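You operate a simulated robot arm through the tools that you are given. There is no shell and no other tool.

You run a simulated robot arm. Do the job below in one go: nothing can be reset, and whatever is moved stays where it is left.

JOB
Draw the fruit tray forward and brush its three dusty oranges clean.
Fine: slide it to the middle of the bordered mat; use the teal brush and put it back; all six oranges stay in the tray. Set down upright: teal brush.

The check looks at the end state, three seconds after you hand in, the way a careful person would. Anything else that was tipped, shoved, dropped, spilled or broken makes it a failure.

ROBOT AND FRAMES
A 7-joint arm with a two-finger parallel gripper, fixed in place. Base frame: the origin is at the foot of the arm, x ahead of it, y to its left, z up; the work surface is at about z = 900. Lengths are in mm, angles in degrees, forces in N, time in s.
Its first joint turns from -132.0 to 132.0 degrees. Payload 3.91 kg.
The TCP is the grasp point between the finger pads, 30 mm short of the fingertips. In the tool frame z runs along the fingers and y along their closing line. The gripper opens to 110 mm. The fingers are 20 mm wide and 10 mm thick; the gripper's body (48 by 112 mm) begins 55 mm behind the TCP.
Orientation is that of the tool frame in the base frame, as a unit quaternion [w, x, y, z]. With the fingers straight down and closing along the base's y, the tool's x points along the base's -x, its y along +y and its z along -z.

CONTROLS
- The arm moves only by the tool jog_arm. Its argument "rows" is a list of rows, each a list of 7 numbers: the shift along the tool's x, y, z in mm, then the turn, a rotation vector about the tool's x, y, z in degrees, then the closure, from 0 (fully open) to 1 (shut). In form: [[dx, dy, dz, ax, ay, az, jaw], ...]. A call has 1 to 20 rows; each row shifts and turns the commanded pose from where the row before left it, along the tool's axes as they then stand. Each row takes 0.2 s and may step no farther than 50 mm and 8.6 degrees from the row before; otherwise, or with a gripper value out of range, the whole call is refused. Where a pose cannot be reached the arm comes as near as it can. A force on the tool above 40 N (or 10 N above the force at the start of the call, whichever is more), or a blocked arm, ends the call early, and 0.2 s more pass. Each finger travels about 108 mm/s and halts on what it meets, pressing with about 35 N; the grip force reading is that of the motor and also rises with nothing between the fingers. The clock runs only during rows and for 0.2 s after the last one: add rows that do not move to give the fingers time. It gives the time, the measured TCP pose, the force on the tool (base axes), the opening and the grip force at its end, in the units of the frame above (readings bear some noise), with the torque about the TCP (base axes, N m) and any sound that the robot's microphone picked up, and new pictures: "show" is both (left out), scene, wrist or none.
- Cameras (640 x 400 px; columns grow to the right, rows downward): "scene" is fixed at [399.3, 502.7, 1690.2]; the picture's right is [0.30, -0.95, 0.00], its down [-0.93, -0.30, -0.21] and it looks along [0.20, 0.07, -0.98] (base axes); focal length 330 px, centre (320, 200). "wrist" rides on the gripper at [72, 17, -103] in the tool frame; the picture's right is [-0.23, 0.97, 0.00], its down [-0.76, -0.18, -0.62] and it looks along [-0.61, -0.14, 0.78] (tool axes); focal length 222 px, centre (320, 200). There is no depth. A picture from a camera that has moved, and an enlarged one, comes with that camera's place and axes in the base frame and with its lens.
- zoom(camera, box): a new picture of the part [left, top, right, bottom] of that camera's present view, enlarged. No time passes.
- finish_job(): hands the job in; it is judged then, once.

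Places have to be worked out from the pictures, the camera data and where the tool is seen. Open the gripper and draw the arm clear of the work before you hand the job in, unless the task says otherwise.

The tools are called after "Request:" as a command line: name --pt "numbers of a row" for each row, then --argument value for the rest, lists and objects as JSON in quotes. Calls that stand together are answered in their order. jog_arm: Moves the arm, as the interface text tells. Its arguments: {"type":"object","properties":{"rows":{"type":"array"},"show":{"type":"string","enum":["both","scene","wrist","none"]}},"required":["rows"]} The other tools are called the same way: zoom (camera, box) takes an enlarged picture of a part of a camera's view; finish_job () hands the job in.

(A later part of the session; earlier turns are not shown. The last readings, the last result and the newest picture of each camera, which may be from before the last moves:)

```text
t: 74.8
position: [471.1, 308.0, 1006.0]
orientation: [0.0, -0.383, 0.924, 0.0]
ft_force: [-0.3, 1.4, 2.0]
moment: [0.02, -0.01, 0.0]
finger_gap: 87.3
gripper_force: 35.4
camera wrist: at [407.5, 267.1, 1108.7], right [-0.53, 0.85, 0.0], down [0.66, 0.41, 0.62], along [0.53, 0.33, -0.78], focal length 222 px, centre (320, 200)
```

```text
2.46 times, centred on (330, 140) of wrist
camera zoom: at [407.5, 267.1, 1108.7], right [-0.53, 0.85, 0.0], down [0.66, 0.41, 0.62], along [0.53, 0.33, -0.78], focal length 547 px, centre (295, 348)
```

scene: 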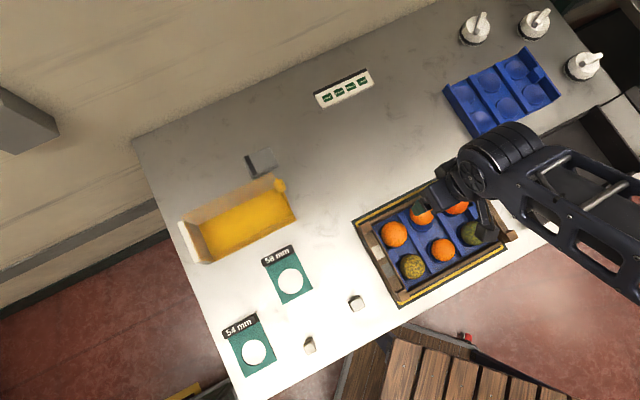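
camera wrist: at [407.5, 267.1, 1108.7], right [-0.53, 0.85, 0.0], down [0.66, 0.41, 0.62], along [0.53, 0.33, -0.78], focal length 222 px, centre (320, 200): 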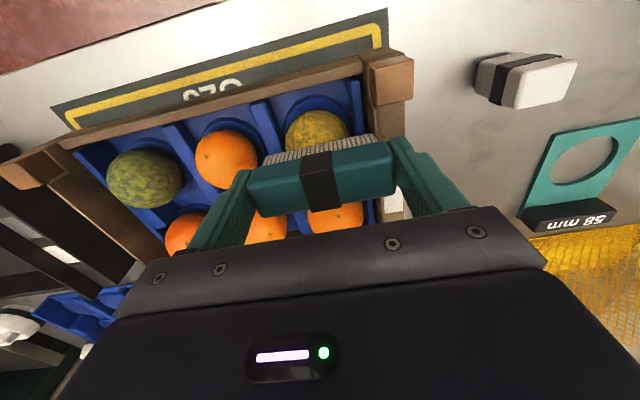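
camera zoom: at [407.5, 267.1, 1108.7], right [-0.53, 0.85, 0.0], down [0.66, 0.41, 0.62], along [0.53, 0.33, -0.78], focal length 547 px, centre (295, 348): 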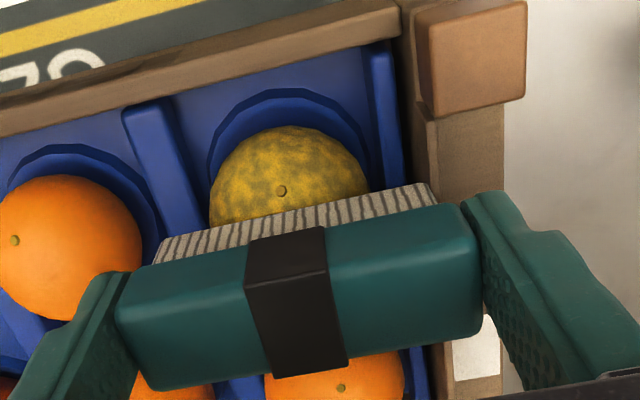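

The dust is fading, with a slight backward drift of about 4 mm. I'll bias the next strokes so forward passes carry the contact and backward passes are lighter.

Request:
jog_arm --pt "-9 0 -1 0 0 0 1" --pt "0 0 1 0 0 0 1" --pt "6 0 0 0 0 0 1" --pt "6 0 0 0 0 0 1" --pt "6 0 0 0 0 0 1" --pt "-6 0 -0.3 0 0 0 1" --pt "-6 0 0 0 0 0 1" --pt "-6 0 0 0 0 0 1" --pt "6 0 0.3 0 0 0 1" --pt "6 0 0 0 0 0 1" --pt "6 0 0 0 0 0 1" --pt "-9 0 0 0 0 0 1" --pt "0 0 0 0 0 0 1" --show "wrist"

Request:
zoom --camera "wrist" --box '[200, 60, 460, 220]'

```text
t: 77.6
position: [471.7, 307.7, 1006.0]
orientation: [0.0, -0.382, 0.924, 0.0]
ft_force: [-2.0, -1.8, 7.3]
moment: [-0.14, 0.16, -0.01]
finger_gap: 87.5
gripper_force: 35.0
camera wrist: at [408.3, 266.9, 1108.6], right [-0.53, 0.85, 0.0], down [0.66, 0.41, 0.62], along [0.53, 0.33, -0.78], focal length 222 px, centre (320, 200)
```

wrist: 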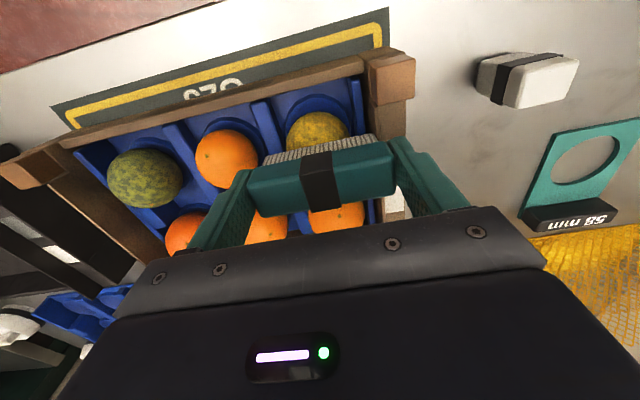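

```text
2.46 times, centred on (330, 140) of wrist
camera zoom: at [408.3, 266.9, 1108.6], right [-0.53, 0.85, 0.0], down [0.66, 0.41, 0.62], along [0.53, 0.33, -0.78], focal length 547 px, centre (295, 348)
```

zoom: 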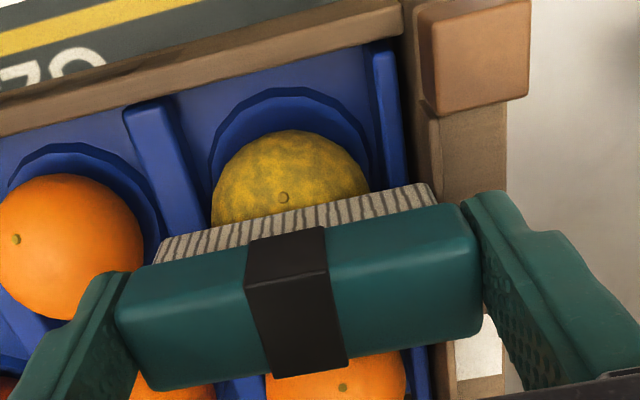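

Still a little drift. I'll roll it forward with one pass, then use side-to-side strokes along e1 instead.

Request:
jog_arm --pt "5 0 0 0 0 0 1" --pt "5 0 0 0 0 0 1" --pt "0 5 0 0 0 0 1" --pt "0 5 0 0 0 0 1" --pt "0 -6 0 0 0 0 1" --pt "0 -7 0 0 0 0 1" --pt "0 -7 0 0 0 0 1" --pt "0 6 0 0 0 0 1" --pt "0 7 0 0 0 0 1" --pt "0 7 0 0 0 0 1" --pt "0 -5 0 0 0 0 1" --pt "0 -5 0 0 0 0 1" --pt "0 0 0 0 0 0 1" --show "wrist"

Request:
zoom --camera "wrist" --box '[200, 60, 460, 220]'

```text
t: 80.4
position: [463.9, 299.4, 1005.9]
orientation: [0.001, -0.383, 0.924, 0.0]
ft_force: [0.2, -0.5, -1.1]
moment: [0.02, 0.03, -0.01]
finger_gap: 87.3
gripper_force: 35.1
camera wrist: at [400.2, 260.3, 1108.3], right [-0.53, 0.85, 0.0], down [0.66, 0.41, 0.62], along [0.53, 0.33, -0.78], focal length 222 px, centre (320, 200)
```

wrist: 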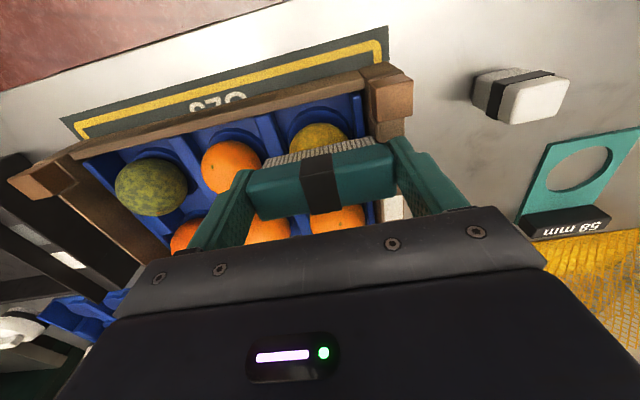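

```text
2.46 times, centred on (330, 140) of wrist
camera zoom: at [400.2, 260.3, 1108.3], right [-0.53, 0.85, 0.0], down [0.66, 0.41, 0.62], along [0.53, 0.33, -0.78], focal length 547 px, centre (295, 348)
```

zoom: 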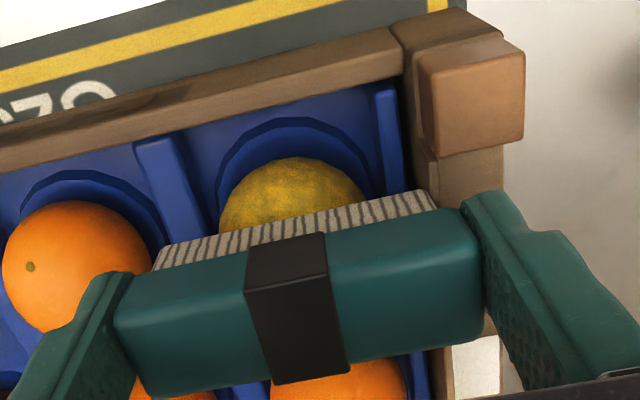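

Contact vanishes when the brush is forward, and the brush's top face now looks tipped about 9° (front low) in the jaws, which explains the backward drift. I'll lift off, set the brush flat on the clear table area behind the tray to square it, and regrip slightly lower.

Request:
jog_arm --pt "0 0 -10 0 0 0 1" --pt "0 0 -40 0 0 0 1" --pt "0 0 -35 0 0 0 1" --pt "-35 -6 0 0 0 0 1" --pt "-48 -6 0 0 0 0 1" --pt "-48 -6 0 0 0 0 1" --pt "-48 -6 0 0 0 0 1" --pt "-48 -6 0 0 0 0 1" --pt "-20 -4 0 0 0 0 1" --pt "0 0 0 0 0 0 1"

Request:
zoom --camera "scene" --box '[345, 160, 525, 310]'

Request:
zoom --camera "wrist" --box '[200, 60, 460, 220]'

```text
t: 82.6
position: [662.0, 451.2, 1089.9]
orientation: [0.0, -0.382, 0.924, 0.0]
ft_force: [0.3, -0.8, -1.3]
moment: [-0.01, -0.03, -0.01]
finger_gap: 87.5
gripper_force: 34.9
camera wrist: at [598.7, 411.7, 1193.8], right [-0.53, 0.85, 0.0], down [0.66, 0.41, 0.62], along [0.53, 0.33, -0.78], focal length 222 px, centre (320, 200)
```

scene: 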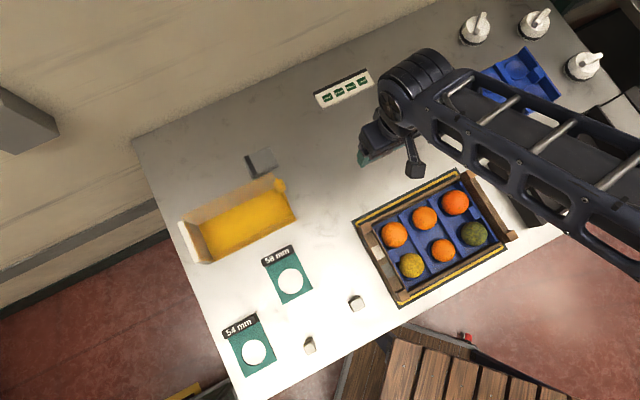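
wrist: 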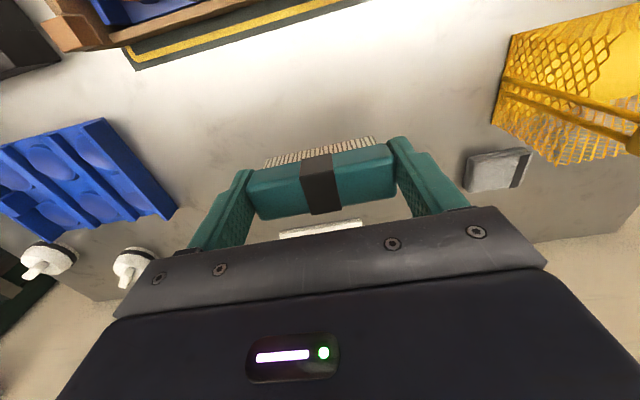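

```text
2.67 times, centred on (435, 235) of scene
camera zoom: at [399.3, 502.7, 1690.2], right [0.3, -0.95, 0.0], down [-0.93, -0.3, -0.21], along [0.2, 0.07, -0.98], focal length 881 px, centre (13, 107)
```

zoom: 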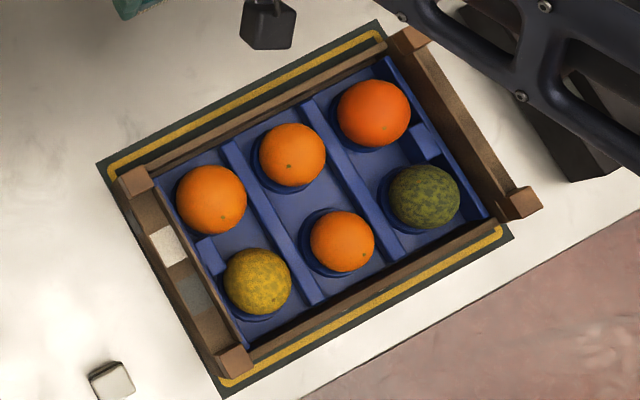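

```text
2.46 times, centred on (330, 140) of wrist
camera zoom: at [598.7, 411.7, 1193.8], right [-0.53, 0.85, 0.0], down [0.66, 0.41, 0.62], along [0.53, 0.33, -0.78], focal length 547 px, centre (295, 348)
```

zoom: 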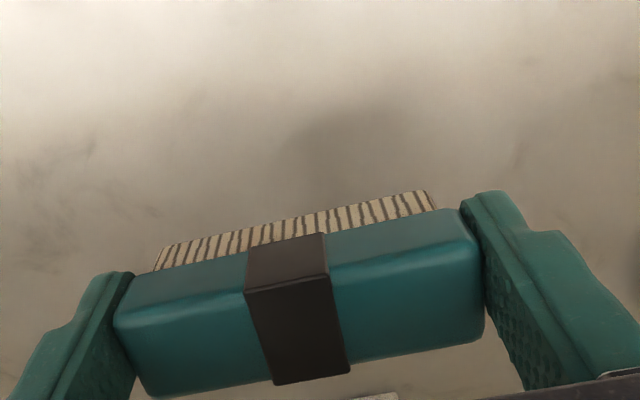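

All the oranges are in their cups and the yellow one is partly clean. The table below is clear, so I'll lower the brush to just above it.

Request:
jog_arm --pt "0 0 40 0 0 0 1" --pt "0 0 40 0 0 0 1" --pt "0 0 35 0 0 0 1" --pt "0 0 15 0 0 0 1" --pt "0 0 5 0 0 0 1" --pt "0 0 0 0 0 0 1" --show "none"

Request:
jog_arm --pt "0 0 1.5 0 0 0 1" --pt "0 0 1.5 0 0 0 1" --pt "0 0 0 0 0 0 1" --show "none"

Request:
jog_arm --pt "0 0 1.5 0 0 0 1" --pt "0 0 0 0 0 0 1" --show "wrist"

```text
t: 84.0
position: [663.1, 450.9, 954.5]
orientation: [0.001, -0.383, 0.924, 0.0]
ft_force: [0.0, -0.2, -0.8]
moment: [0.03, -0.02, 0.01]
finger_gap: 87.4
gripper_force: 34.7
```

```text
t: 84.8
position: [662.3, 450.8, 952.8]
orientation: [0.0, -0.383, 0.924, 0.0]
ft_force: [0.0, 0.7, -1.0]
moment: [-0.01, -0.04, 0.02]
finger_gap: 87.5
gripper_force: 35.1
```

```text
t: 85.4
position: [662.3, 451.0, 950.8]
orientation: [0.0, -0.382, 0.924, 0.0]
ft_force: [-0.1, -0.1, -1.3]
moment: [-0.02, 0.0, -0.01]
finger_gap: 87.2
gripper_force: 35.0
camera wrist: at [599.3, 410.7, 1054.6], right [-0.53, 0.85, 0.0], down [0.66, 0.41, 0.62], along [0.53, 0.33, -0.78], focal length 222 px, centre (320, 200)
```

wrist: 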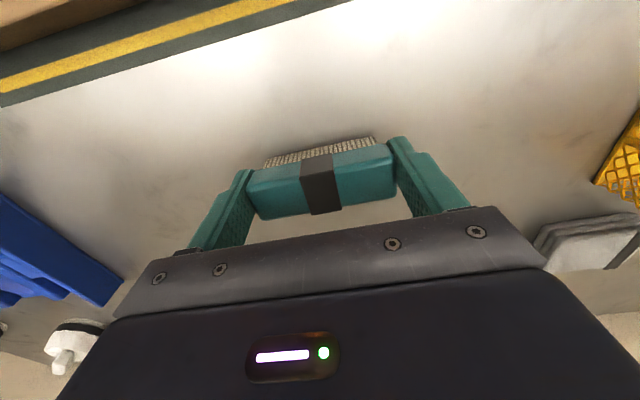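

No contact yet at TCP z≈951. I'll continue in 1.5 mm steps.

Request:
jog_arm --pt "0 0 1.5 0 0 0 1" --pt "0 0 0 0 0 0 1" --show "none"

Request:
jog_arm --pt "0 0 1.5 0 0 0 1" --pt "0 0 0 0 0 0 1" --show "none"

Request:
jog_arm --pt "0 0 1 0 0 0 1" --pt "0 0 0 0 0 0 1" --show "none"

```text
t: 86.0
position: [662.0, 451.5, 950.2]
orientation: [0.0, -0.383, 0.924, 0.0]
ft_force: [-0.4, 0.6, -1.5]
moment: [-0.02, -0.03, -0.02]
finger_gap: 87.4
gripper_force: 35.1
```

```text
t: 86.6
position: [662.7, 450.1, 948.9]
orientation: [0.0, -0.382, 0.924, 0.0]
ft_force: [0.7, -0.5, -0.3]
moment: [0.01, -0.03, -0.01]
finger_gap: 87.4
gripper_force: 34.7
```

```text
t: 87.2
position: [662.8, 451.6, 948.5]
orientation: [0.0, -0.383, 0.924, 0.0]
ft_force: [0.3, -0.1, -1.0]
moment: [-0.02, 0.02, 0.04]
finger_gap: 87.4
gripper_force: 34.9
```

Request:
jog_arm --pt "0 0 1 0 0 0 1" --pt "0 0 0 0 0 0 1" --show "none"

Request:
jog_arm --pt "0 0 1 0 0 0 1" --pt "0 0 0 0 0 0 1" --show "none"

Request:
jog_arm --pt "0 0 1 0 0 0 1" --pt "0 0 0 0 0 0 1" --show "none"

```text
t: 87.8
position: [662.6, 450.3, 947.3]
orientation: [0.0, -0.383, 0.924, 0.0]
ft_force: [-0.3, -0.4, -0.7]
moment: [-0.04, 0.0, -0.01]
finger_gap: 87.3
gripper_force: 34.8
```

```text
t: 88.4
position: [663.5, 451.6, 945.0]
orientation: [0.0, -0.383, 0.924, 0.001]
ft_force: [-0.1, 0.5, -0.5]
moment: [0.02, 0.02, -0.03]
finger_gap: 87.3
gripper_force: 34.8
```

```text
t: 89.0
position: [663.5, 450.4, 945.1]
orientation: [0.0, -0.383, 0.924, -0.001]
ft_force: [-0.4, 0.0, 1.0]
moment: [0.04, 0.04, -0.02]
finger_gap: 87.4
gripper_force: 34.5
```

First touch at TCP z≈945, so the brush had also slid up about 4 mm in the jaws. I'll press a bit further to square it.

Request:
jog_arm --pt "0 0 0.8 0 0 0 1" --pt "0 0 0 0 0 0 1" --show "none"

Request:
jog_arm --pt "0 0 0.8 0 0 0 1" --pt "0 0 0 0 0 0 1" --show "wrist"

Request:
zoom --camera "wrist" --box '[200, 60, 460, 220]'

```text
t: 89.6
position: [662.7, 450.8, 943.7]
orientation: [0.001, -0.383, 0.924, 0.001]
ft_force: [2.2, -1.9, 15.0]
moment: [0.28, 0.45, 0.0]
finger_gap: 87.4
gripper_force: 34.6
```

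```text
t: 90.2
position: [663.0, 451.0, 944.0]
orientation: [0.0, -0.383, 0.924, 0.0]
ft_force: [4.1, -2.8, 27.7]
moment: [-0.11, 0.12, 0.05]
finger_gap: 87.2
gripper_force: 35.0
camera wrist: at [599.3, 410.4, 1046.6], right [-0.53, 0.85, 0.0], down [0.66, 0.41, 0.62], along [0.53, 0.33, -0.78], focal length 222 px, centre (320, 200)
```

wrist: 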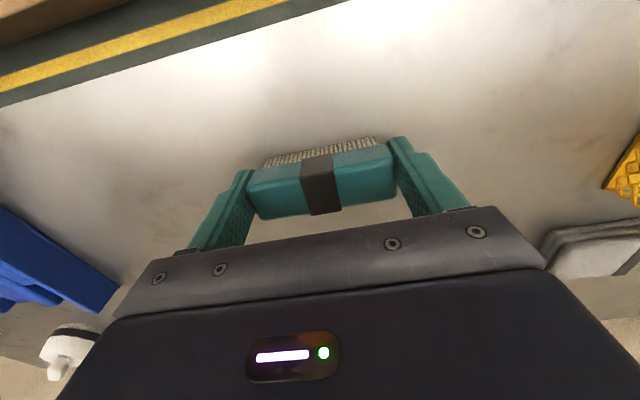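

```text
2.46 times, centred on (330, 140) of wrist
camera zoom: at [599.3, 410.4, 1046.6], right [-0.53, 0.85, 0.0], down [0.66, 0.41, 0.62], along [0.53, 0.33, -0.78], focal length 547 px, centre (295, 348)
```

zoom: 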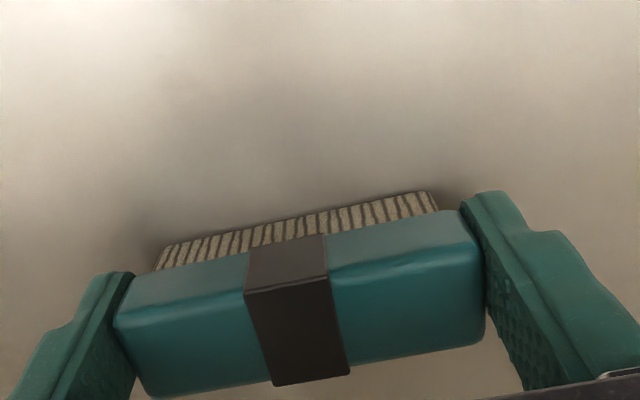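

The brush is flat on the table. I'll ease the pressure, open slightly so it stands freely, then regrip at this lower height.

Request:
jog_arm --pt "0 0 -0.8 0 0 0 1" --pt "0 0 0 0 0 0 1" --pt "0 0 0 0 0 0 0.1" --pt "0 0 0 0 0 0 0.1" --pt "0 0 0 0 0 0 0.1" --pt "0 0 0 0 0 0 0.1" --show "wrist"

Request:
zoom --camera "wrist" --box '[200, 60, 460, 220]'

```text
t: 91.6
position: [662.3, 451.1, 944.2]
orientation: [0.0, -0.383, 0.924, 0.0]
ft_force: [0.5, 0.4, -0.1]
moment: [-0.01, 0.02, 0.02]
finger_gap: 99.1
gripper_force: 0.0
camera wrist: at [599.3, 410.9, 1046.3], right [-0.53, 0.85, 0.0], down [0.66, 0.41, 0.62], along [0.53, 0.33, -0.78], focal length 222 px, centre (320, 200)
```

wrist: 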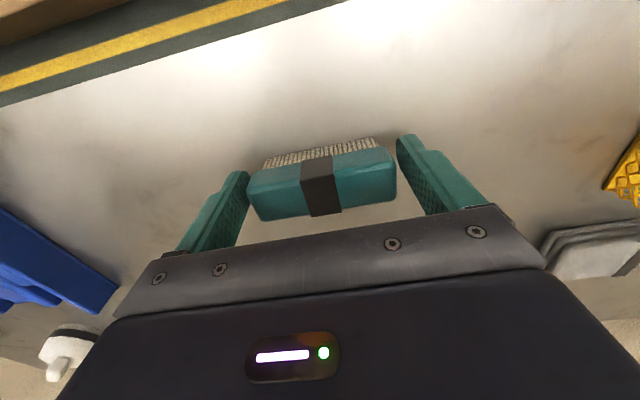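

```text
2.46 times, centred on (330, 140) of wrist
camera zoom: at [599.3, 410.9, 1046.3], right [-0.53, 0.85, 0.0], down [0.66, 0.41, 0.62], along [0.53, 0.33, -0.78], focal length 547 px, centre (295, 348)
```

zoom: 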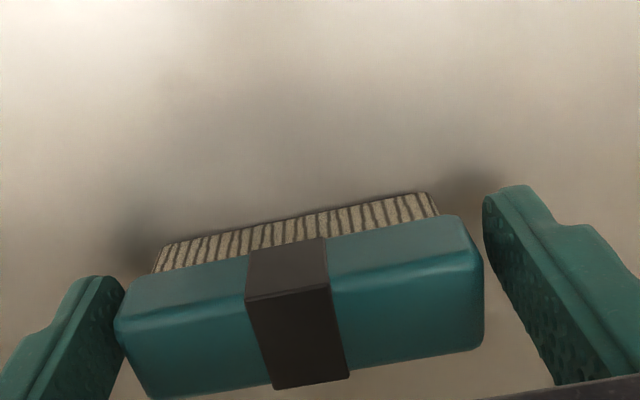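

The brush stands upright, but it has slipped about 9 mm toward the back relative to the jaws. I'll recentre over it, go 1.5 mm lower, and close.

Request:
jog_arm --pt "-9 0 0 0 0 0 0.1" --pt "0 0 1.5 0 0 0 0.1" --pt "0 0 0 0 0 0 0.1" --show "wrist"

Request:
zoom --camera "wrist" --box '[200, 60, 460, 220]'

```text
t: 92.4
position: [670.7, 457.1, 941.3]
orientation: [0.0, -0.382, 0.924, 0.0]
ft_force: [0.3, 0.0, 0.2]
moment: [0.02, 0.0, -0.01]
finger_gap: 99.2
gripper_force: 0.0
camera wrist: at [606.0, 416.6, 1044.9], right [-0.53, 0.85, 0.0], down [0.66, 0.41, 0.62], along [0.53, 0.33, -0.78], focal length 222 px, centre (320, 200)
```

wrist: 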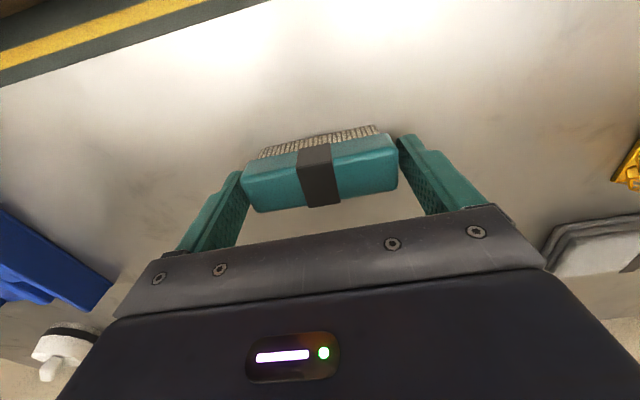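

```text
2.46 times, centred on (330, 140) of wrist
camera zoom: at [606.0, 416.6, 1044.9], right [-0.53, 0.85, 0.0], down [0.66, 0.41, 0.62], along [0.53, 0.33, -0.78], focal length 547 px, centre (295, 348)
```

zoom: 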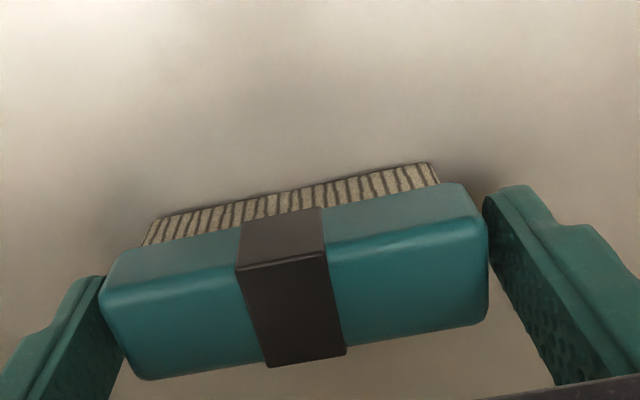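

Now well centred. I'll close and lift.

Request:
jog_arm --pt "0 0 0 0 0 0 0.3" --pt "0 0 0 0 0 0 0.6" --pt "0 0 0 0 0 0 1" --pt "0 0 0 0 0 0 1" --pt "0 0 -10 0 0 0 1" --pt "0 0 -35 0 0 0 1" --pt "0 0 -45 0 0 0 1" --pt "0 0 -45 0 0 0 1" --pt "0 0 0 0 0 0 1" --show "wrist"

Request:
zoom --camera "wrist" --box '[200, 60, 460, 220]'

```text
t: 94.4
position: [670.2, 457.1, 1077.2]
orientation: [0.001, -0.382, 0.924, 0.0]
ft_force: [0.7, 0.1, -1.0]
moment: [0.01, -0.01, 0.0]
finger_gap: 87.1
gripper_force: 35.3
camera wrist: at [606.0, 416.5, 1180.5], right [-0.53, 0.85, 0.0], down [0.66, 0.41, 0.62], along [0.53, 0.33, -0.78], focal length 222 px, centre (320, 200)
```

wrist: 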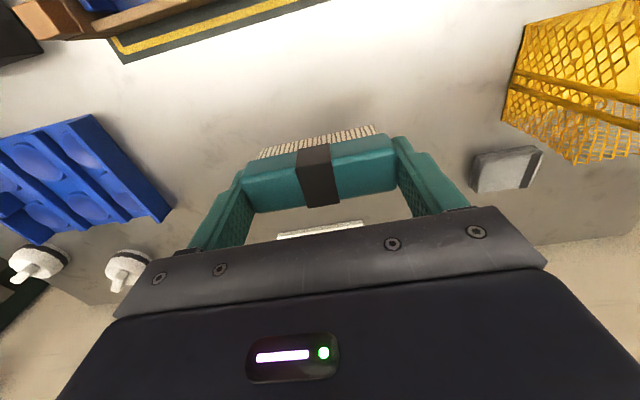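

```text
2.46 times, centred on (330, 140) of wrist
camera zoom: at [606.0, 416.5, 1180.5], right [-0.53, 0.85, 0.0], down [0.66, 0.41, 0.62], along [0.53, 0.33, -0.78], focal length 547 px, centre (295, 348)
```

zoom: 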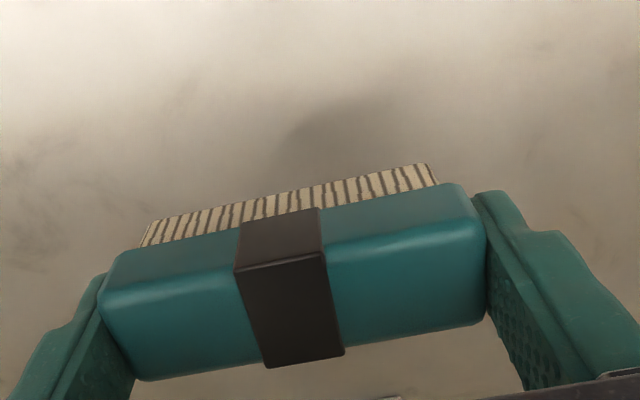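

Firm grip now, with bristle tips about 42 mm below the TCP. I'll return to the yellow orange and descend to just above contact (expected near TCP z≈1001.5).

Request:
jog_arm --pt "45 7 0 0 0 0 1" --pt "45 7 0 0 0 0 1" --pt "45 7 0 0 0 0 1" --pt "45 7 0 0 0 0 1" --pt "45 6.7 0 0 0 0 1" --pt "20.6 0 0 0 0 0 1" --pt "0 0 30 0 0 0 1" --pt "0 0 30 0 0 0 1" --pt "0 0 10 0 0 0 1" --pt "0 0 3 0 0 0 1" --pt "0 0 0 0 0 0 1" --show "wrist"

Request:
zoom --camera "wrist" --box '[200, 60, 460, 220]'

```text
t: 96.8
position: [471.2, 309.0, 1003.2]
orientation: [0.0, -0.383, 0.924, 0.0]
ft_force: [0.0, -0.6, -0.8]
moment: [-0.01, 0.02, -0.01]
finger_gap: 87.5
gripper_force: 35.0
camera wrist: at [407.3, 268.1, 1105.9], right [-0.53, 0.85, 0.0], down [0.66, 0.41, 0.62], along [0.53, 0.33, -0.78], focal length 222 px, centre (320, 200)
```

wrist: 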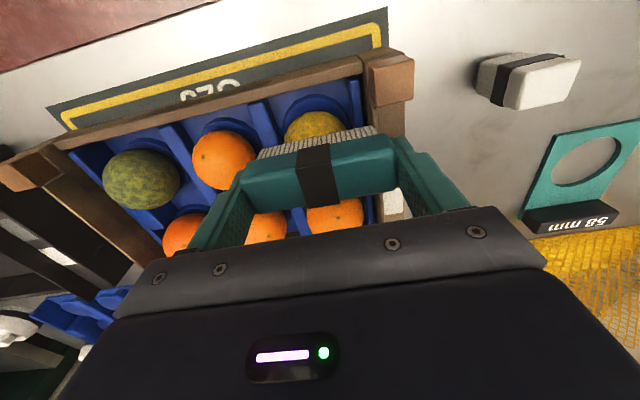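

```text
2.46 times, centred on (330, 140) of wrist
camera zoom: at [407.3, 268.1, 1105.9], right [-0.53, 0.85, 0.0], down [0.66, 0.41, 0.62], along [0.53, 0.33, -0.78], focal length 547 px, centre (295, 348)
```

zoom: 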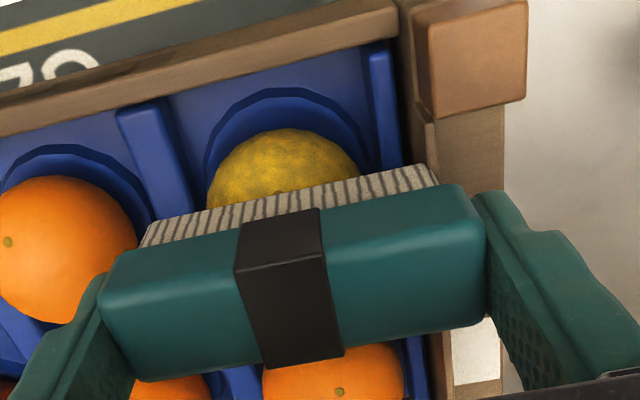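

I'm just above the orange. I'll lower in 0.8 mm steps to a light touch.

Request:
jog_arm --pt "0 0 0.8 0 0 0 1" --pt "0 0 0 0 0 0 1" --show "none"

Request:
jog_arm --pt "0 0 0.8 0 0 0 1" --pt "0 0 0 0 0 0 1" --show "none"

Request:
jog_arm --pt "0 0 0.6 0 0 0 1" --pt "0 0 0 0 0 0 1" --show "none"

```text
t: 97.4
position: [470.6, 308.2, 1002.1]
orientation: [0.0, -0.382, 0.924, 0.0]
ft_force: [-0.5, 0.0, -0.8]
moment: [-0.03, -0.02, -0.01]
finger_gap: 87.2
gripper_force: 34.7
```

```text
t: 98.0
position: [471.6, 308.2, 1001.5]
orientation: [0.0, -0.383, 0.924, 0.0]
ft_force: [0.5, 1.1, 0.3]
moment: [-0.01, 0.02, 0.02]
finger_gap: 87.3
gripper_force: 34.8
```

```text
t: 98.6
position: [471.5, 308.7, 1000.8]
orientation: [0.0, -0.383, 0.924, 0.0]
ft_force: [-0.6, -0.6, 8.9]
moment: [-0.02, 0.03, -0.01]
finger_gap: 87.2
gripper_force: 35.3
```

Contact at about 9 N. I'll ease 0.4 mm and stroke along the tray's length (e1), the brush's firm direction.

Request:
jog_arm --pt "0 4 -0.4 0 0 0 1" --pt "0 5 0 0 0 0 1" --pt "0 -6 0 0 0 0 1" --pt "0 -6 0 0 0 0 1" --pt "0 -6 0 0 0 0 1" --pt "0 6 0 0 0 0 1" --pt "0 6 0 0 0 0 1" --pt "0 6 0 0 0 0 1" --pt "0 -6 0 0 0 0 1" --pt "0 -6 0 0 0 0 1" --pt "0 -6 0 0 0 0 1" --pt "0 5 0 0 0 0 1" --pt "0 4 0 0 0 0 1" --pt "0 0 0 0 0 0 1" --show "wrist"

Request:
zoom --camera "wrist" --box '[200, 60, 460, 220]'

```text
t: 101.6
position: [471.3, 307.7, 1001.6]
orientation: [0.0, -0.382, 0.924, -0.001]
ft_force: [1.7, -1.7, 6.7]
moment: [-0.11, -0.1, 0.02]
finger_gap: 87.4
gripper_force: 35.0
camera wrist: at [408.3, 267.7, 1104.4], right [-0.53, 0.85, 0.0], down [0.66, 0.41, 0.62], along [0.53, 0.33, -0.78], focal length 222 px, centre (320, 200)
```

wrist: 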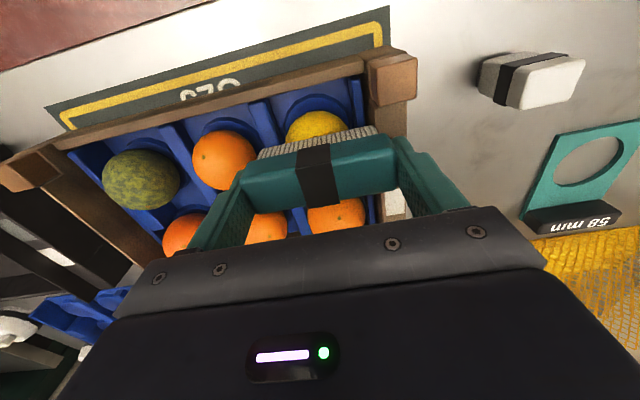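

```text
2.46 times, centred on (330, 140) of wrist
camera zoom: at [408.3, 267.7, 1104.4], right [-0.53, 0.85, 0.0], down [0.66, 0.41, 0.62], along [0.53, 0.33, -0.78], focal length 547 px, centre (295, 348)
```

zoom: 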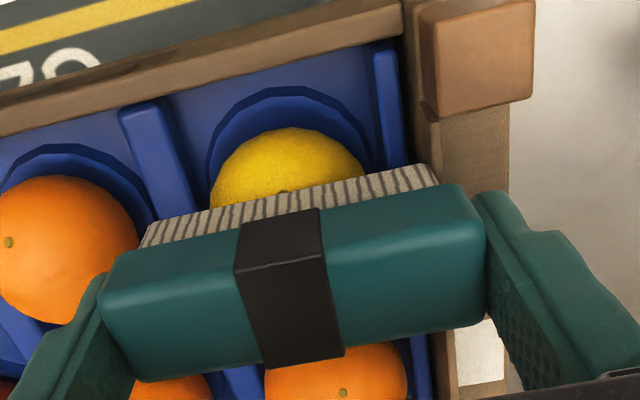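

That was very effective: it's now plain yellow and stayed in its cup. One more short pass for certainty, then lift and inspect.

Request:
jog_arm --pt "0 5 0 0 0 0 1" --pt "0 -5 0 0 0 0 1" --pt "0 -5 0 0 0 0 1" --pt "0 5 0 0 0 0 1" --pt "0 5 0 0 0 0 1" --pt "0 -5 0 0 0 0 1" --pt "0 0 -2 0 0 0 1" --pt "0 0 -10 0 0 0 1" --pt "0 0 -30 0 0 0 1" --pt "0 0 -35 0 0 0 1" --pt "-20 -40 0 0 0 0 1" --pt "-20 -40 0 0 0 0 1" --pt "0 -41 0 0 0 0 1" --pt "0 -41 0 0 0 0 1" --pt "20 0 0 0 0 0 1" --pt "0 0 0 0 0 0 1"

Request:
zoom --camera "wrist" --box '[190, 40, 450, 200]'

Request:
zoom --camera "scene" --box '[345, 160, 525, 310]'

```text
t: 105.0
position: [601.0, 203.6, 1077.9]
orientation: [0.0, -0.383, 0.924, 0.0]
ft_force: [-0.1, 0.1, 0.1]
moment: [0.0, -0.01, 0.0]
finger_gap: 87.0
gripper_force: 35.5
camera wrist: at [536.9, 164.2, 1180.7], right [-0.53, 0.85, 0.0], down [0.66, 0.41, 0.62], along [0.53, 0.33, -0.78], focal length 222 px, centre (320, 200)
```

scene: 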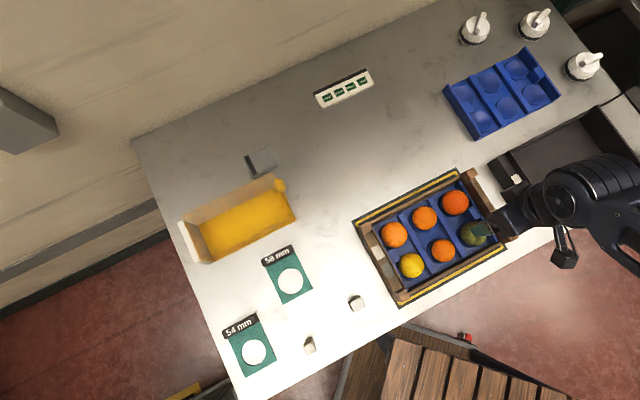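
wrist: 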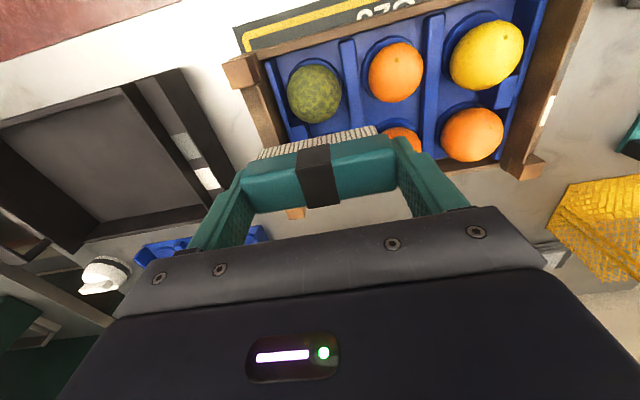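

```text
2.46 times, centred on (320, 120) of wrist
camera zoom: at [536.9, 164.2, 1180.7], right [-0.53, 0.85, 0.0], down [0.66, 0.41, 0.62], along [0.53, 0.33, -0.78], focal length 547 px, centre (320, 397)
```

zoom: 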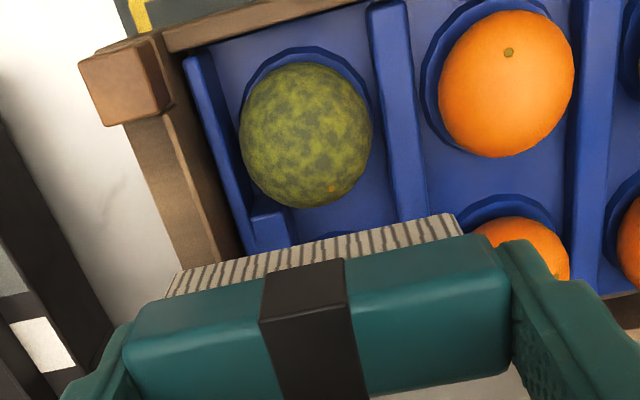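

```text
2.67 times, centred on (435, 235) of scene
camera zoom: at [399.3, 502.7, 1690.2], right [0.3, -0.95, 0.0], down [-0.93, -0.3, -0.21], along [0.2, 0.07, -0.98], focal length 881 px, centre (13, 107)
```

zoom: 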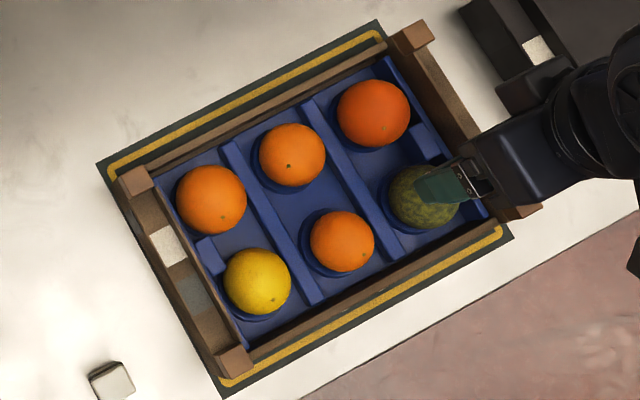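

The yellow orange is clean. The green one is at about (281, 551). I'll centre over it and descend to just above it.

Request:
jog_arm --pt "18 0 0 0 0 0 1" --pt "0 0 30 0 0 0 1" --pt "0 0 25 0 0 0 1" --pt "0 0 10 0 0 0 1" --pt "0 0 3 0 0 0 1" --pt "0 0 0 0 0 0 1" --show "none"

Request:
jog_arm --pt "0 0 1 0 0 0 1" --pt "0 0 0 0 0 0 1" --show "none"

Request:
jog_arm --pt "0 0 1 0 0 0 1" --pt "0 0 0 0 0 0 1" --show "wrist"

Request:
zoom --camera "wrist" --box '[200, 60, 460, 220]'

```text
t: 106.4
position: [587.8, 194.6, 1010.4]
orientation: [0.0, -0.382, 0.924, -0.001]
ft_force: [0.3, 0.6, -0.2]
moment: [-0.02, 0.01, -0.03]
finger_gap: 87.5
gripper_force: 34.9
```

```text
t: 107.0
position: [586.7, 195.4, 1009.6]
orientation: [0.0, -0.383, 0.924, 0.0]
ft_force: [-0.7, 0.0, -1.4]
moment: [-0.01, 0.02, 0.0]
finger_gap: 87.4
gripper_force: 35.2
```

```text
t: 107.6
position: [587.8, 194.2, 1008.8]
orientation: [0.0, -0.383, 0.924, 0.0]
ft_force: [0.0, -0.5, -0.2]
moment: [0.02, -0.01, 0.0]
finger_gap: 87.5
gripper_force: 34.9
camera wrist: at [523.6, 154.7, 1111.8], right [-0.53, 0.85, 0.0], down [0.66, 0.41, 0.62], along [0.53, 0.33, -0.78], focal length 222 px, centre (320, 200)
```

wrist: 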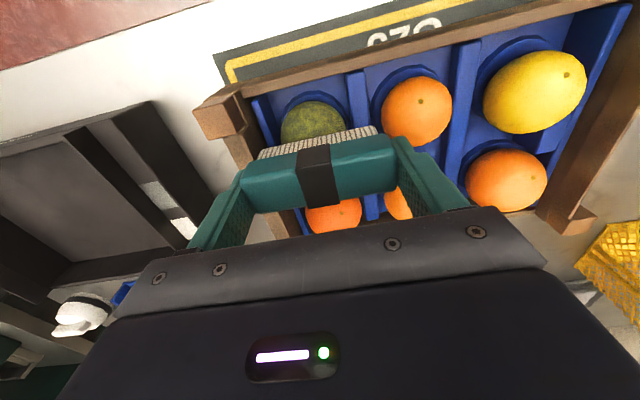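

```text
2.46 times, centred on (330, 140) of wrist
camera zoom: at [523.6, 154.7, 1111.8], right [-0.53, 0.85, 0.0], down [0.66, 0.41, 0.62], along [0.53, 0.33, -0.78], focal length 547 px, centre (295, 348)
```

zoom: 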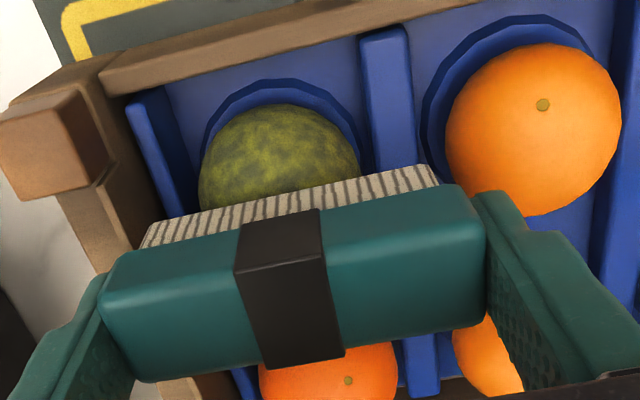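

Centred over the green orange. I'll continue down in small steps.

Request:
jog_arm --pt "0 0 1 0 0 0 1" --pt "0 0 0 0 0 0 1" --show "none"

Request:
jog_arm --pt "0 0 1 0 0 0 1" --pt "0 0 0 0 0 0 1" --show "none"

Request:
jog_arm --pt "0 0 0.8 0 0 0 1" --pt "0 0 0 0 0 0 1" --show "none"

```text
t: 108.2
position: [587.4, 194.4, 1006.3]
orientation: [0.0, -0.382, 0.924, 0.0]
ft_force: [0.1, -0.1, 0.4]
moment: [0.01, 0.02, -0.01]
finger_gap: 87.5
gripper_force: 35.0
```

```text
t: 108.8
position: [587.4, 193.8, 1005.8]
orientation: [0.0, -0.382, 0.924, 0.0]
ft_force: [-0.7, 0.0, 0.0]
moment: [0.02, -0.01, 0.01]
finger_gap: 87.5
gripper_force: 35.4
```

```text
t: 109.4
position: [587.2, 194.7, 1005.3]
orientation: [0.0, -0.383, 0.924, 0.0]
ft_force: [0.0, -0.3, -0.6]
moment: [0.0, -0.03, 0.0]
finger_gap: 86.9
gripper_force: 34.9
```

Request:
jog_arm --pt "0 0 0.8 0 0 0 1" --pt "0 0 0 0 0 0 1" --show "none"

Request:
jog_arm --pt "0 0 0.7 0 0 0 1" --pt "0 0 0 0 0 0 1" --show "none"

Request:
jog_arm --pt "0 0 0.6 0 0 0 1" --pt "0 0 0 0 0 0 1" --show "none"

```text
t: 110.0
position: [586.9, 193.7, 1005.7]
orientation: [0.001, -0.383, 0.924, 0.001]
ft_force: [0.0, -0.1, -0.8]
moment: [0.03, -0.01, -0.03]
finger_gap: 87.2
gripper_force: 35.0
```

```text
t: 110.6
position: [587.8, 194.5, 1004.2]
orientation: [0.0, -0.383, 0.924, 0.0]
ft_force: [0.1, -0.3, -1.1]
moment: [0.0, 0.04, 0.01]
finger_gap: 87.3
gripper_force: 34.6
```

```text
t: 111.2
position: [588.0, 193.1, 1003.8]
orientation: [0.001, -0.382, 0.924, 0.001]
ft_force: [0.3, -0.4, -0.8]
moment: [0.01, 0.01, -0.02]
finger_gap: 87.4
gripper_force: 35.1
```

Request:
jog_arm --pt "0 0 0.7 0 0 0 1" --pt "0 0 0 0 0 0 1" --show "none"

Request:
jog_arm --pt "0 0 0.6 0 0 0 1" --pt "0 0 0 0 0 0 1" --show "none"

Request:
jog_arm --pt "0 0 0.5 0 0 0 1" --pt "0 0 0 0 0 0 1" --show "none"

```text
t: 111.8
position: [587.6, 194.8, 1002.9]
orientation: [0.0, -0.383, 0.924, 0.0]
ft_force: [-0.4, -1.5, -0.4]
moment: [-0.01, 0.0, 0.0]
finger_gap: 87.4
gripper_force: 35.1
```

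```text
t: 112.4
position: [587.4, 195.1, 1002.4]
orientation: [0.0, -0.382, 0.924, 0.0]
ft_force: [-0.2, -0.1, -0.9]
moment: [-0.01, 0.0, 0.01]
finger_gap: 87.1
gripper_force: 35.2
```

```text
t: 113.0
position: [587.2, 194.5, 1002.3]
orientation: [0.0, -0.383, 0.924, 0.0]
ft_force: [0.4, 0.5, -0.9]
moment: [0.01, -0.02, -0.03]
finger_gap: 87.4
gripper_force: 34.8
```

Request:
jog_arm --pt "0 0 0.7 0 0 0 1" --pt "0 0 0 0 0 0 1" --show "none"

Request:
jog_arm --pt "0 0 0.7 0 0 0 1" --pt "0 0 0 0 0 0 1" --show "wrist"

Request:
zoom --camera "wrist" --box '[200, 60, 460, 220]'

```text
t: 113.6
position: [587.9, 196.4, 1002.0]
orientation: [0.0, -0.383, 0.924, 0.0]
ft_force: [-1.5, 0.3, -0.2]
moment: [-0.02, 0.01, 0.02]
finger_gap: 87.5
gripper_force: 34.7
```

```text
t: 114.2
position: [588.1, 194.1, 1001.3]
orientation: [0.0, -0.383, 0.924, 0.0]
ft_force: [-1.8, -0.5, 6.3]
moment: [0.0, 0.01, -0.03]
finger_gap: 87.5
gripper_force: 35.1
camera wrist: at [523.9, 154.9, 1104.5], right [-0.53, 0.85, 0.0], down [0.66, 0.41, 0.62], along [0.53, 0.33, -0.78], focal length 222 px, centre (320, 200)
```

wrist: 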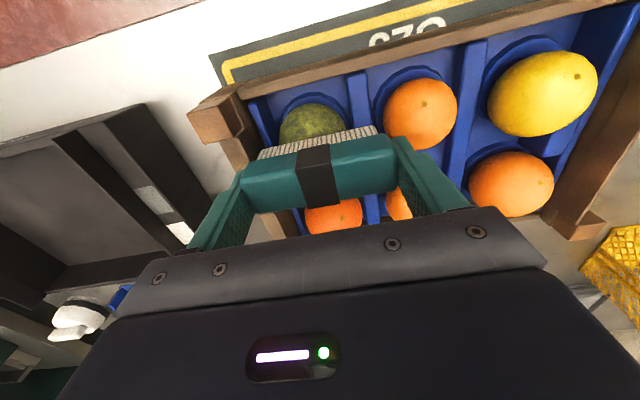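

```text
2.46 times, centred on (330, 140) of wrist
camera zoom: at [523.9, 154.9, 1104.5], right [-0.53, 0.85, 0.0], down [0.66, 0.41, 0.62], along [0.53, 0.33, -0.78], focal length 547 px, centre (295, 348)
```

zoom: 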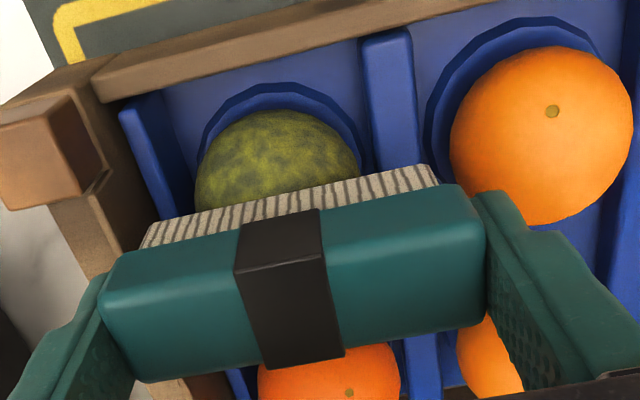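

Light contact at about 7 N, which suits brushing. I'll stroke along e1 by ±9 mm.

Request:
jog_arm --pt "0 4 -0.2 0 0 0 1" --pt "0 5 0 0 0 0 1" --pt "0 -6 0 0 0 0 1" --pt "0 -6 0 0 0 0 1" --pt "0 -6 0 0 0 0 1" --pt "0 6 0 0 0 0 1" --pt "0 6 0 0 0 0 1" --pt "0 6 0 0 0 0 1" --pt "0 -6 0 0 0 0 1" --pt "0 -6 0 0 0 0 1" --pt "0 -6 0 0 0 0 1" --pt "0 5 0 0 0 0 1" --pt "0 4 0 0 0 0 1" --pt "0 0 0 0 0 0 1" --show "wrist"

Request:
zoom --camera "wrist" --box '[200, 60, 460, 220]'

```text
t: 117.2
position: [588.3, 194.6, 999.8]
orientation: [0.0, -0.383, 0.924, -0.001]
ft_force: [5.9, -6.6, 20.4]
moment: [-0.44, -0.47, -0.01]
finger_gap: 87.2
gripper_force: 35.5
camera wrist: at [523.8, 154.2, 1103.6], right [-0.53, 0.85, 0.0], down [0.66, 0.41, 0.62], along [0.53, 0.33, -0.78], focal length 222 px, centre (320, 200)
```

wrist: 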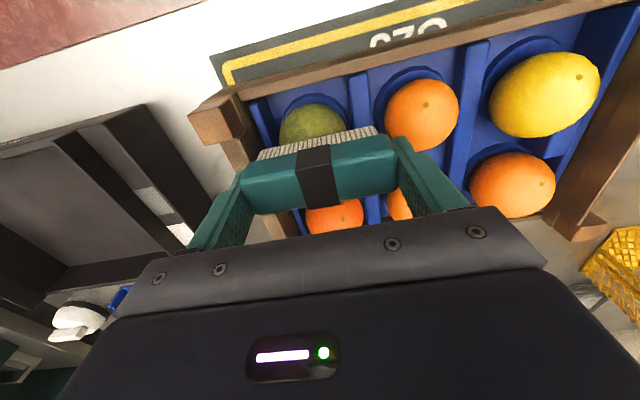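

```text
2.46 times, centred on (330, 140) of wrist
camera zoom: at [523.8, 154.2, 1103.6], right [-0.53, 0.85, 0.0], down [0.66, 0.41, 0.62], along [0.53, 0.33, -0.78], focal length 547 px, centre (295, 348)
```

zoom: 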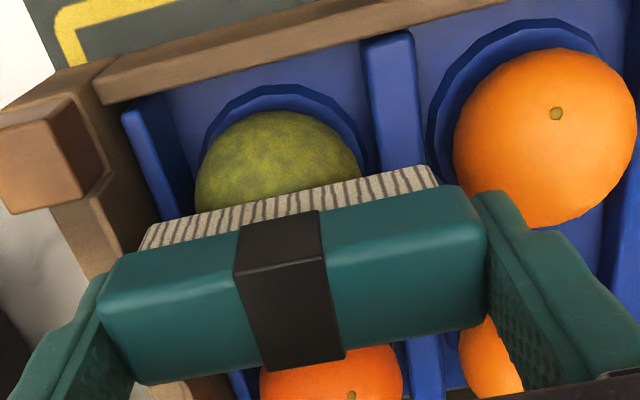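

The dust is thinning, but the force rose to 20 N. I'll ease up 1 mm and continue.

Request:
jog_arm --pt "0 0 -1 0 0 0 1" --pt "0 0 0 0 0 0 1" --show "none"

Request:
jog_arm --pt "0 -4 0 0 0 0 1" --pt "0 -4 0 0 0 0 1" --pt "0 5 0 0 0 0 1" --pt "0 5 0 0 0 0 1" --pt "0 5 0 0 0 0 1" --pt "0 -5 0 0 0 0 1" --pt "0 -5 0 0 0 0 1" --pt "0 -5 0 0 0 0 1" --pt "0 4 0 0 0 0 1" --pt "0 4 0 0 0 0 1" --pt "0 0 0 0 0 0 1" --show "wrist"

Request:
zoom --camera "wrist" --box '[200, 60, 460, 220]'

```text
t: 117.8
position: [586.9, 194.1, 1001.2]
orientation: [-0.001, -0.383, 0.924, -0.001]
ft_force: [-0.3, 0.6, -1.1]
moment: [-0.04, 0.02, 0.0]
finger_gap: 87.4
gripper_force: 34.8
```

```text
t: 120.2
position: [587.9, 193.8, 1001.7]
orientation: [0.0, -0.382, 0.924, 0.0]
ft_force: [0.3, 0.0, -0.9]
moment: [-0.02, 0.02, -0.02]
finger_gap: 87.1
gripper_force: 35.0
camera wrist: at [523.5, 155.0, 1104.5], right [-0.53, 0.85, 0.0], down [0.66, 0.41, 0.62], along [0.53, 0.33, -0.78], focal length 222 px, centre (320, 200)
```

wrist: 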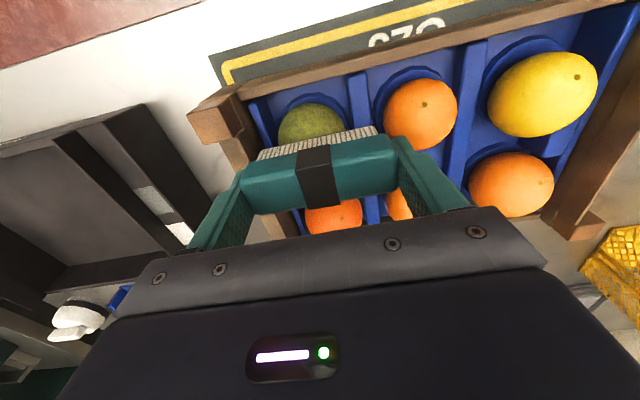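

```text
2.46 times, centred on (330, 140) of wrist
camera zoom: at [523.5, 155.0, 1104.5], right [-0.53, 0.85, 0.0], down [0.66, 0.41, 0.62], along [0.53, 0.33, -0.78], focal length 547 px, centre (295, 348)
```

zoom: 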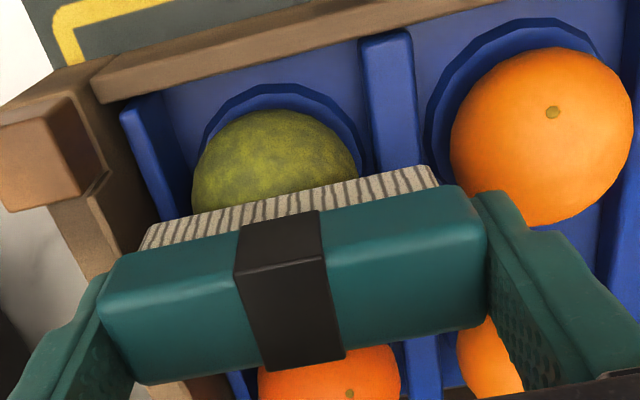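

Contact was lost. I'll lower 0.5 mm and check the force.

Request:
jog_arm --pt "0 0 0.5 0 0 0 1" --pt "0 0 0 0 0 0 1" --show "none"

Request:
jog_arm --pt "0 0 0.3 0 0 0 1" --pt "0 0 0 0 0 0 1" --show "none"

```text
t: 120.8
position: [587.4, 195.1, 1001.0]
orientation: [0.0, -0.383, 0.924, 0.0]
ft_force: [0.0, 0.5, -0.8]
moment: [-0.03, 0.01, 0.0]
finger_gap: 87.5
gripper_force: 35.4
```

```text
t: 121.4
position: [587.3, 194.4, 1001.5]
orientation: [0.0, -0.382, 0.924, 0.0]
ft_force: [0.4, 0.0, -0.5]
moment: [0.0, -0.03, -0.01]
finger_gap: 87.0
gripper_force: 34.9
```

Request:
jog_arm --pt "0 0 0.4 0 0 0 1" --pt "0 0 0 0 0 0 1" --show "none"

Request:
jog_arm --pt "0 0 0.4 0 0 0 1" --pt "0 0 0 0 0 0 1" --show "none"

```text
t: 122.0
position: [587.3, 194.9, 1001.0]
orientation: [0.001, -0.383, 0.924, -0.001]
ft_force: [0.1, 0.2, 0.2]
moment: [-0.02, 0.0, -0.01]
finger_gap: 87.3
gripper_force: 35.4
```

```text
t: 122.6
position: [585.6, 194.7, 999.7]
orientation: [0.0, -0.383, 0.924, -0.001]
ft_force: [0.4, 0.5, 5.5]
moment: [0.0, -0.01, 0.02]
finger_gap: 87.0
gripper_force: 34.8
```

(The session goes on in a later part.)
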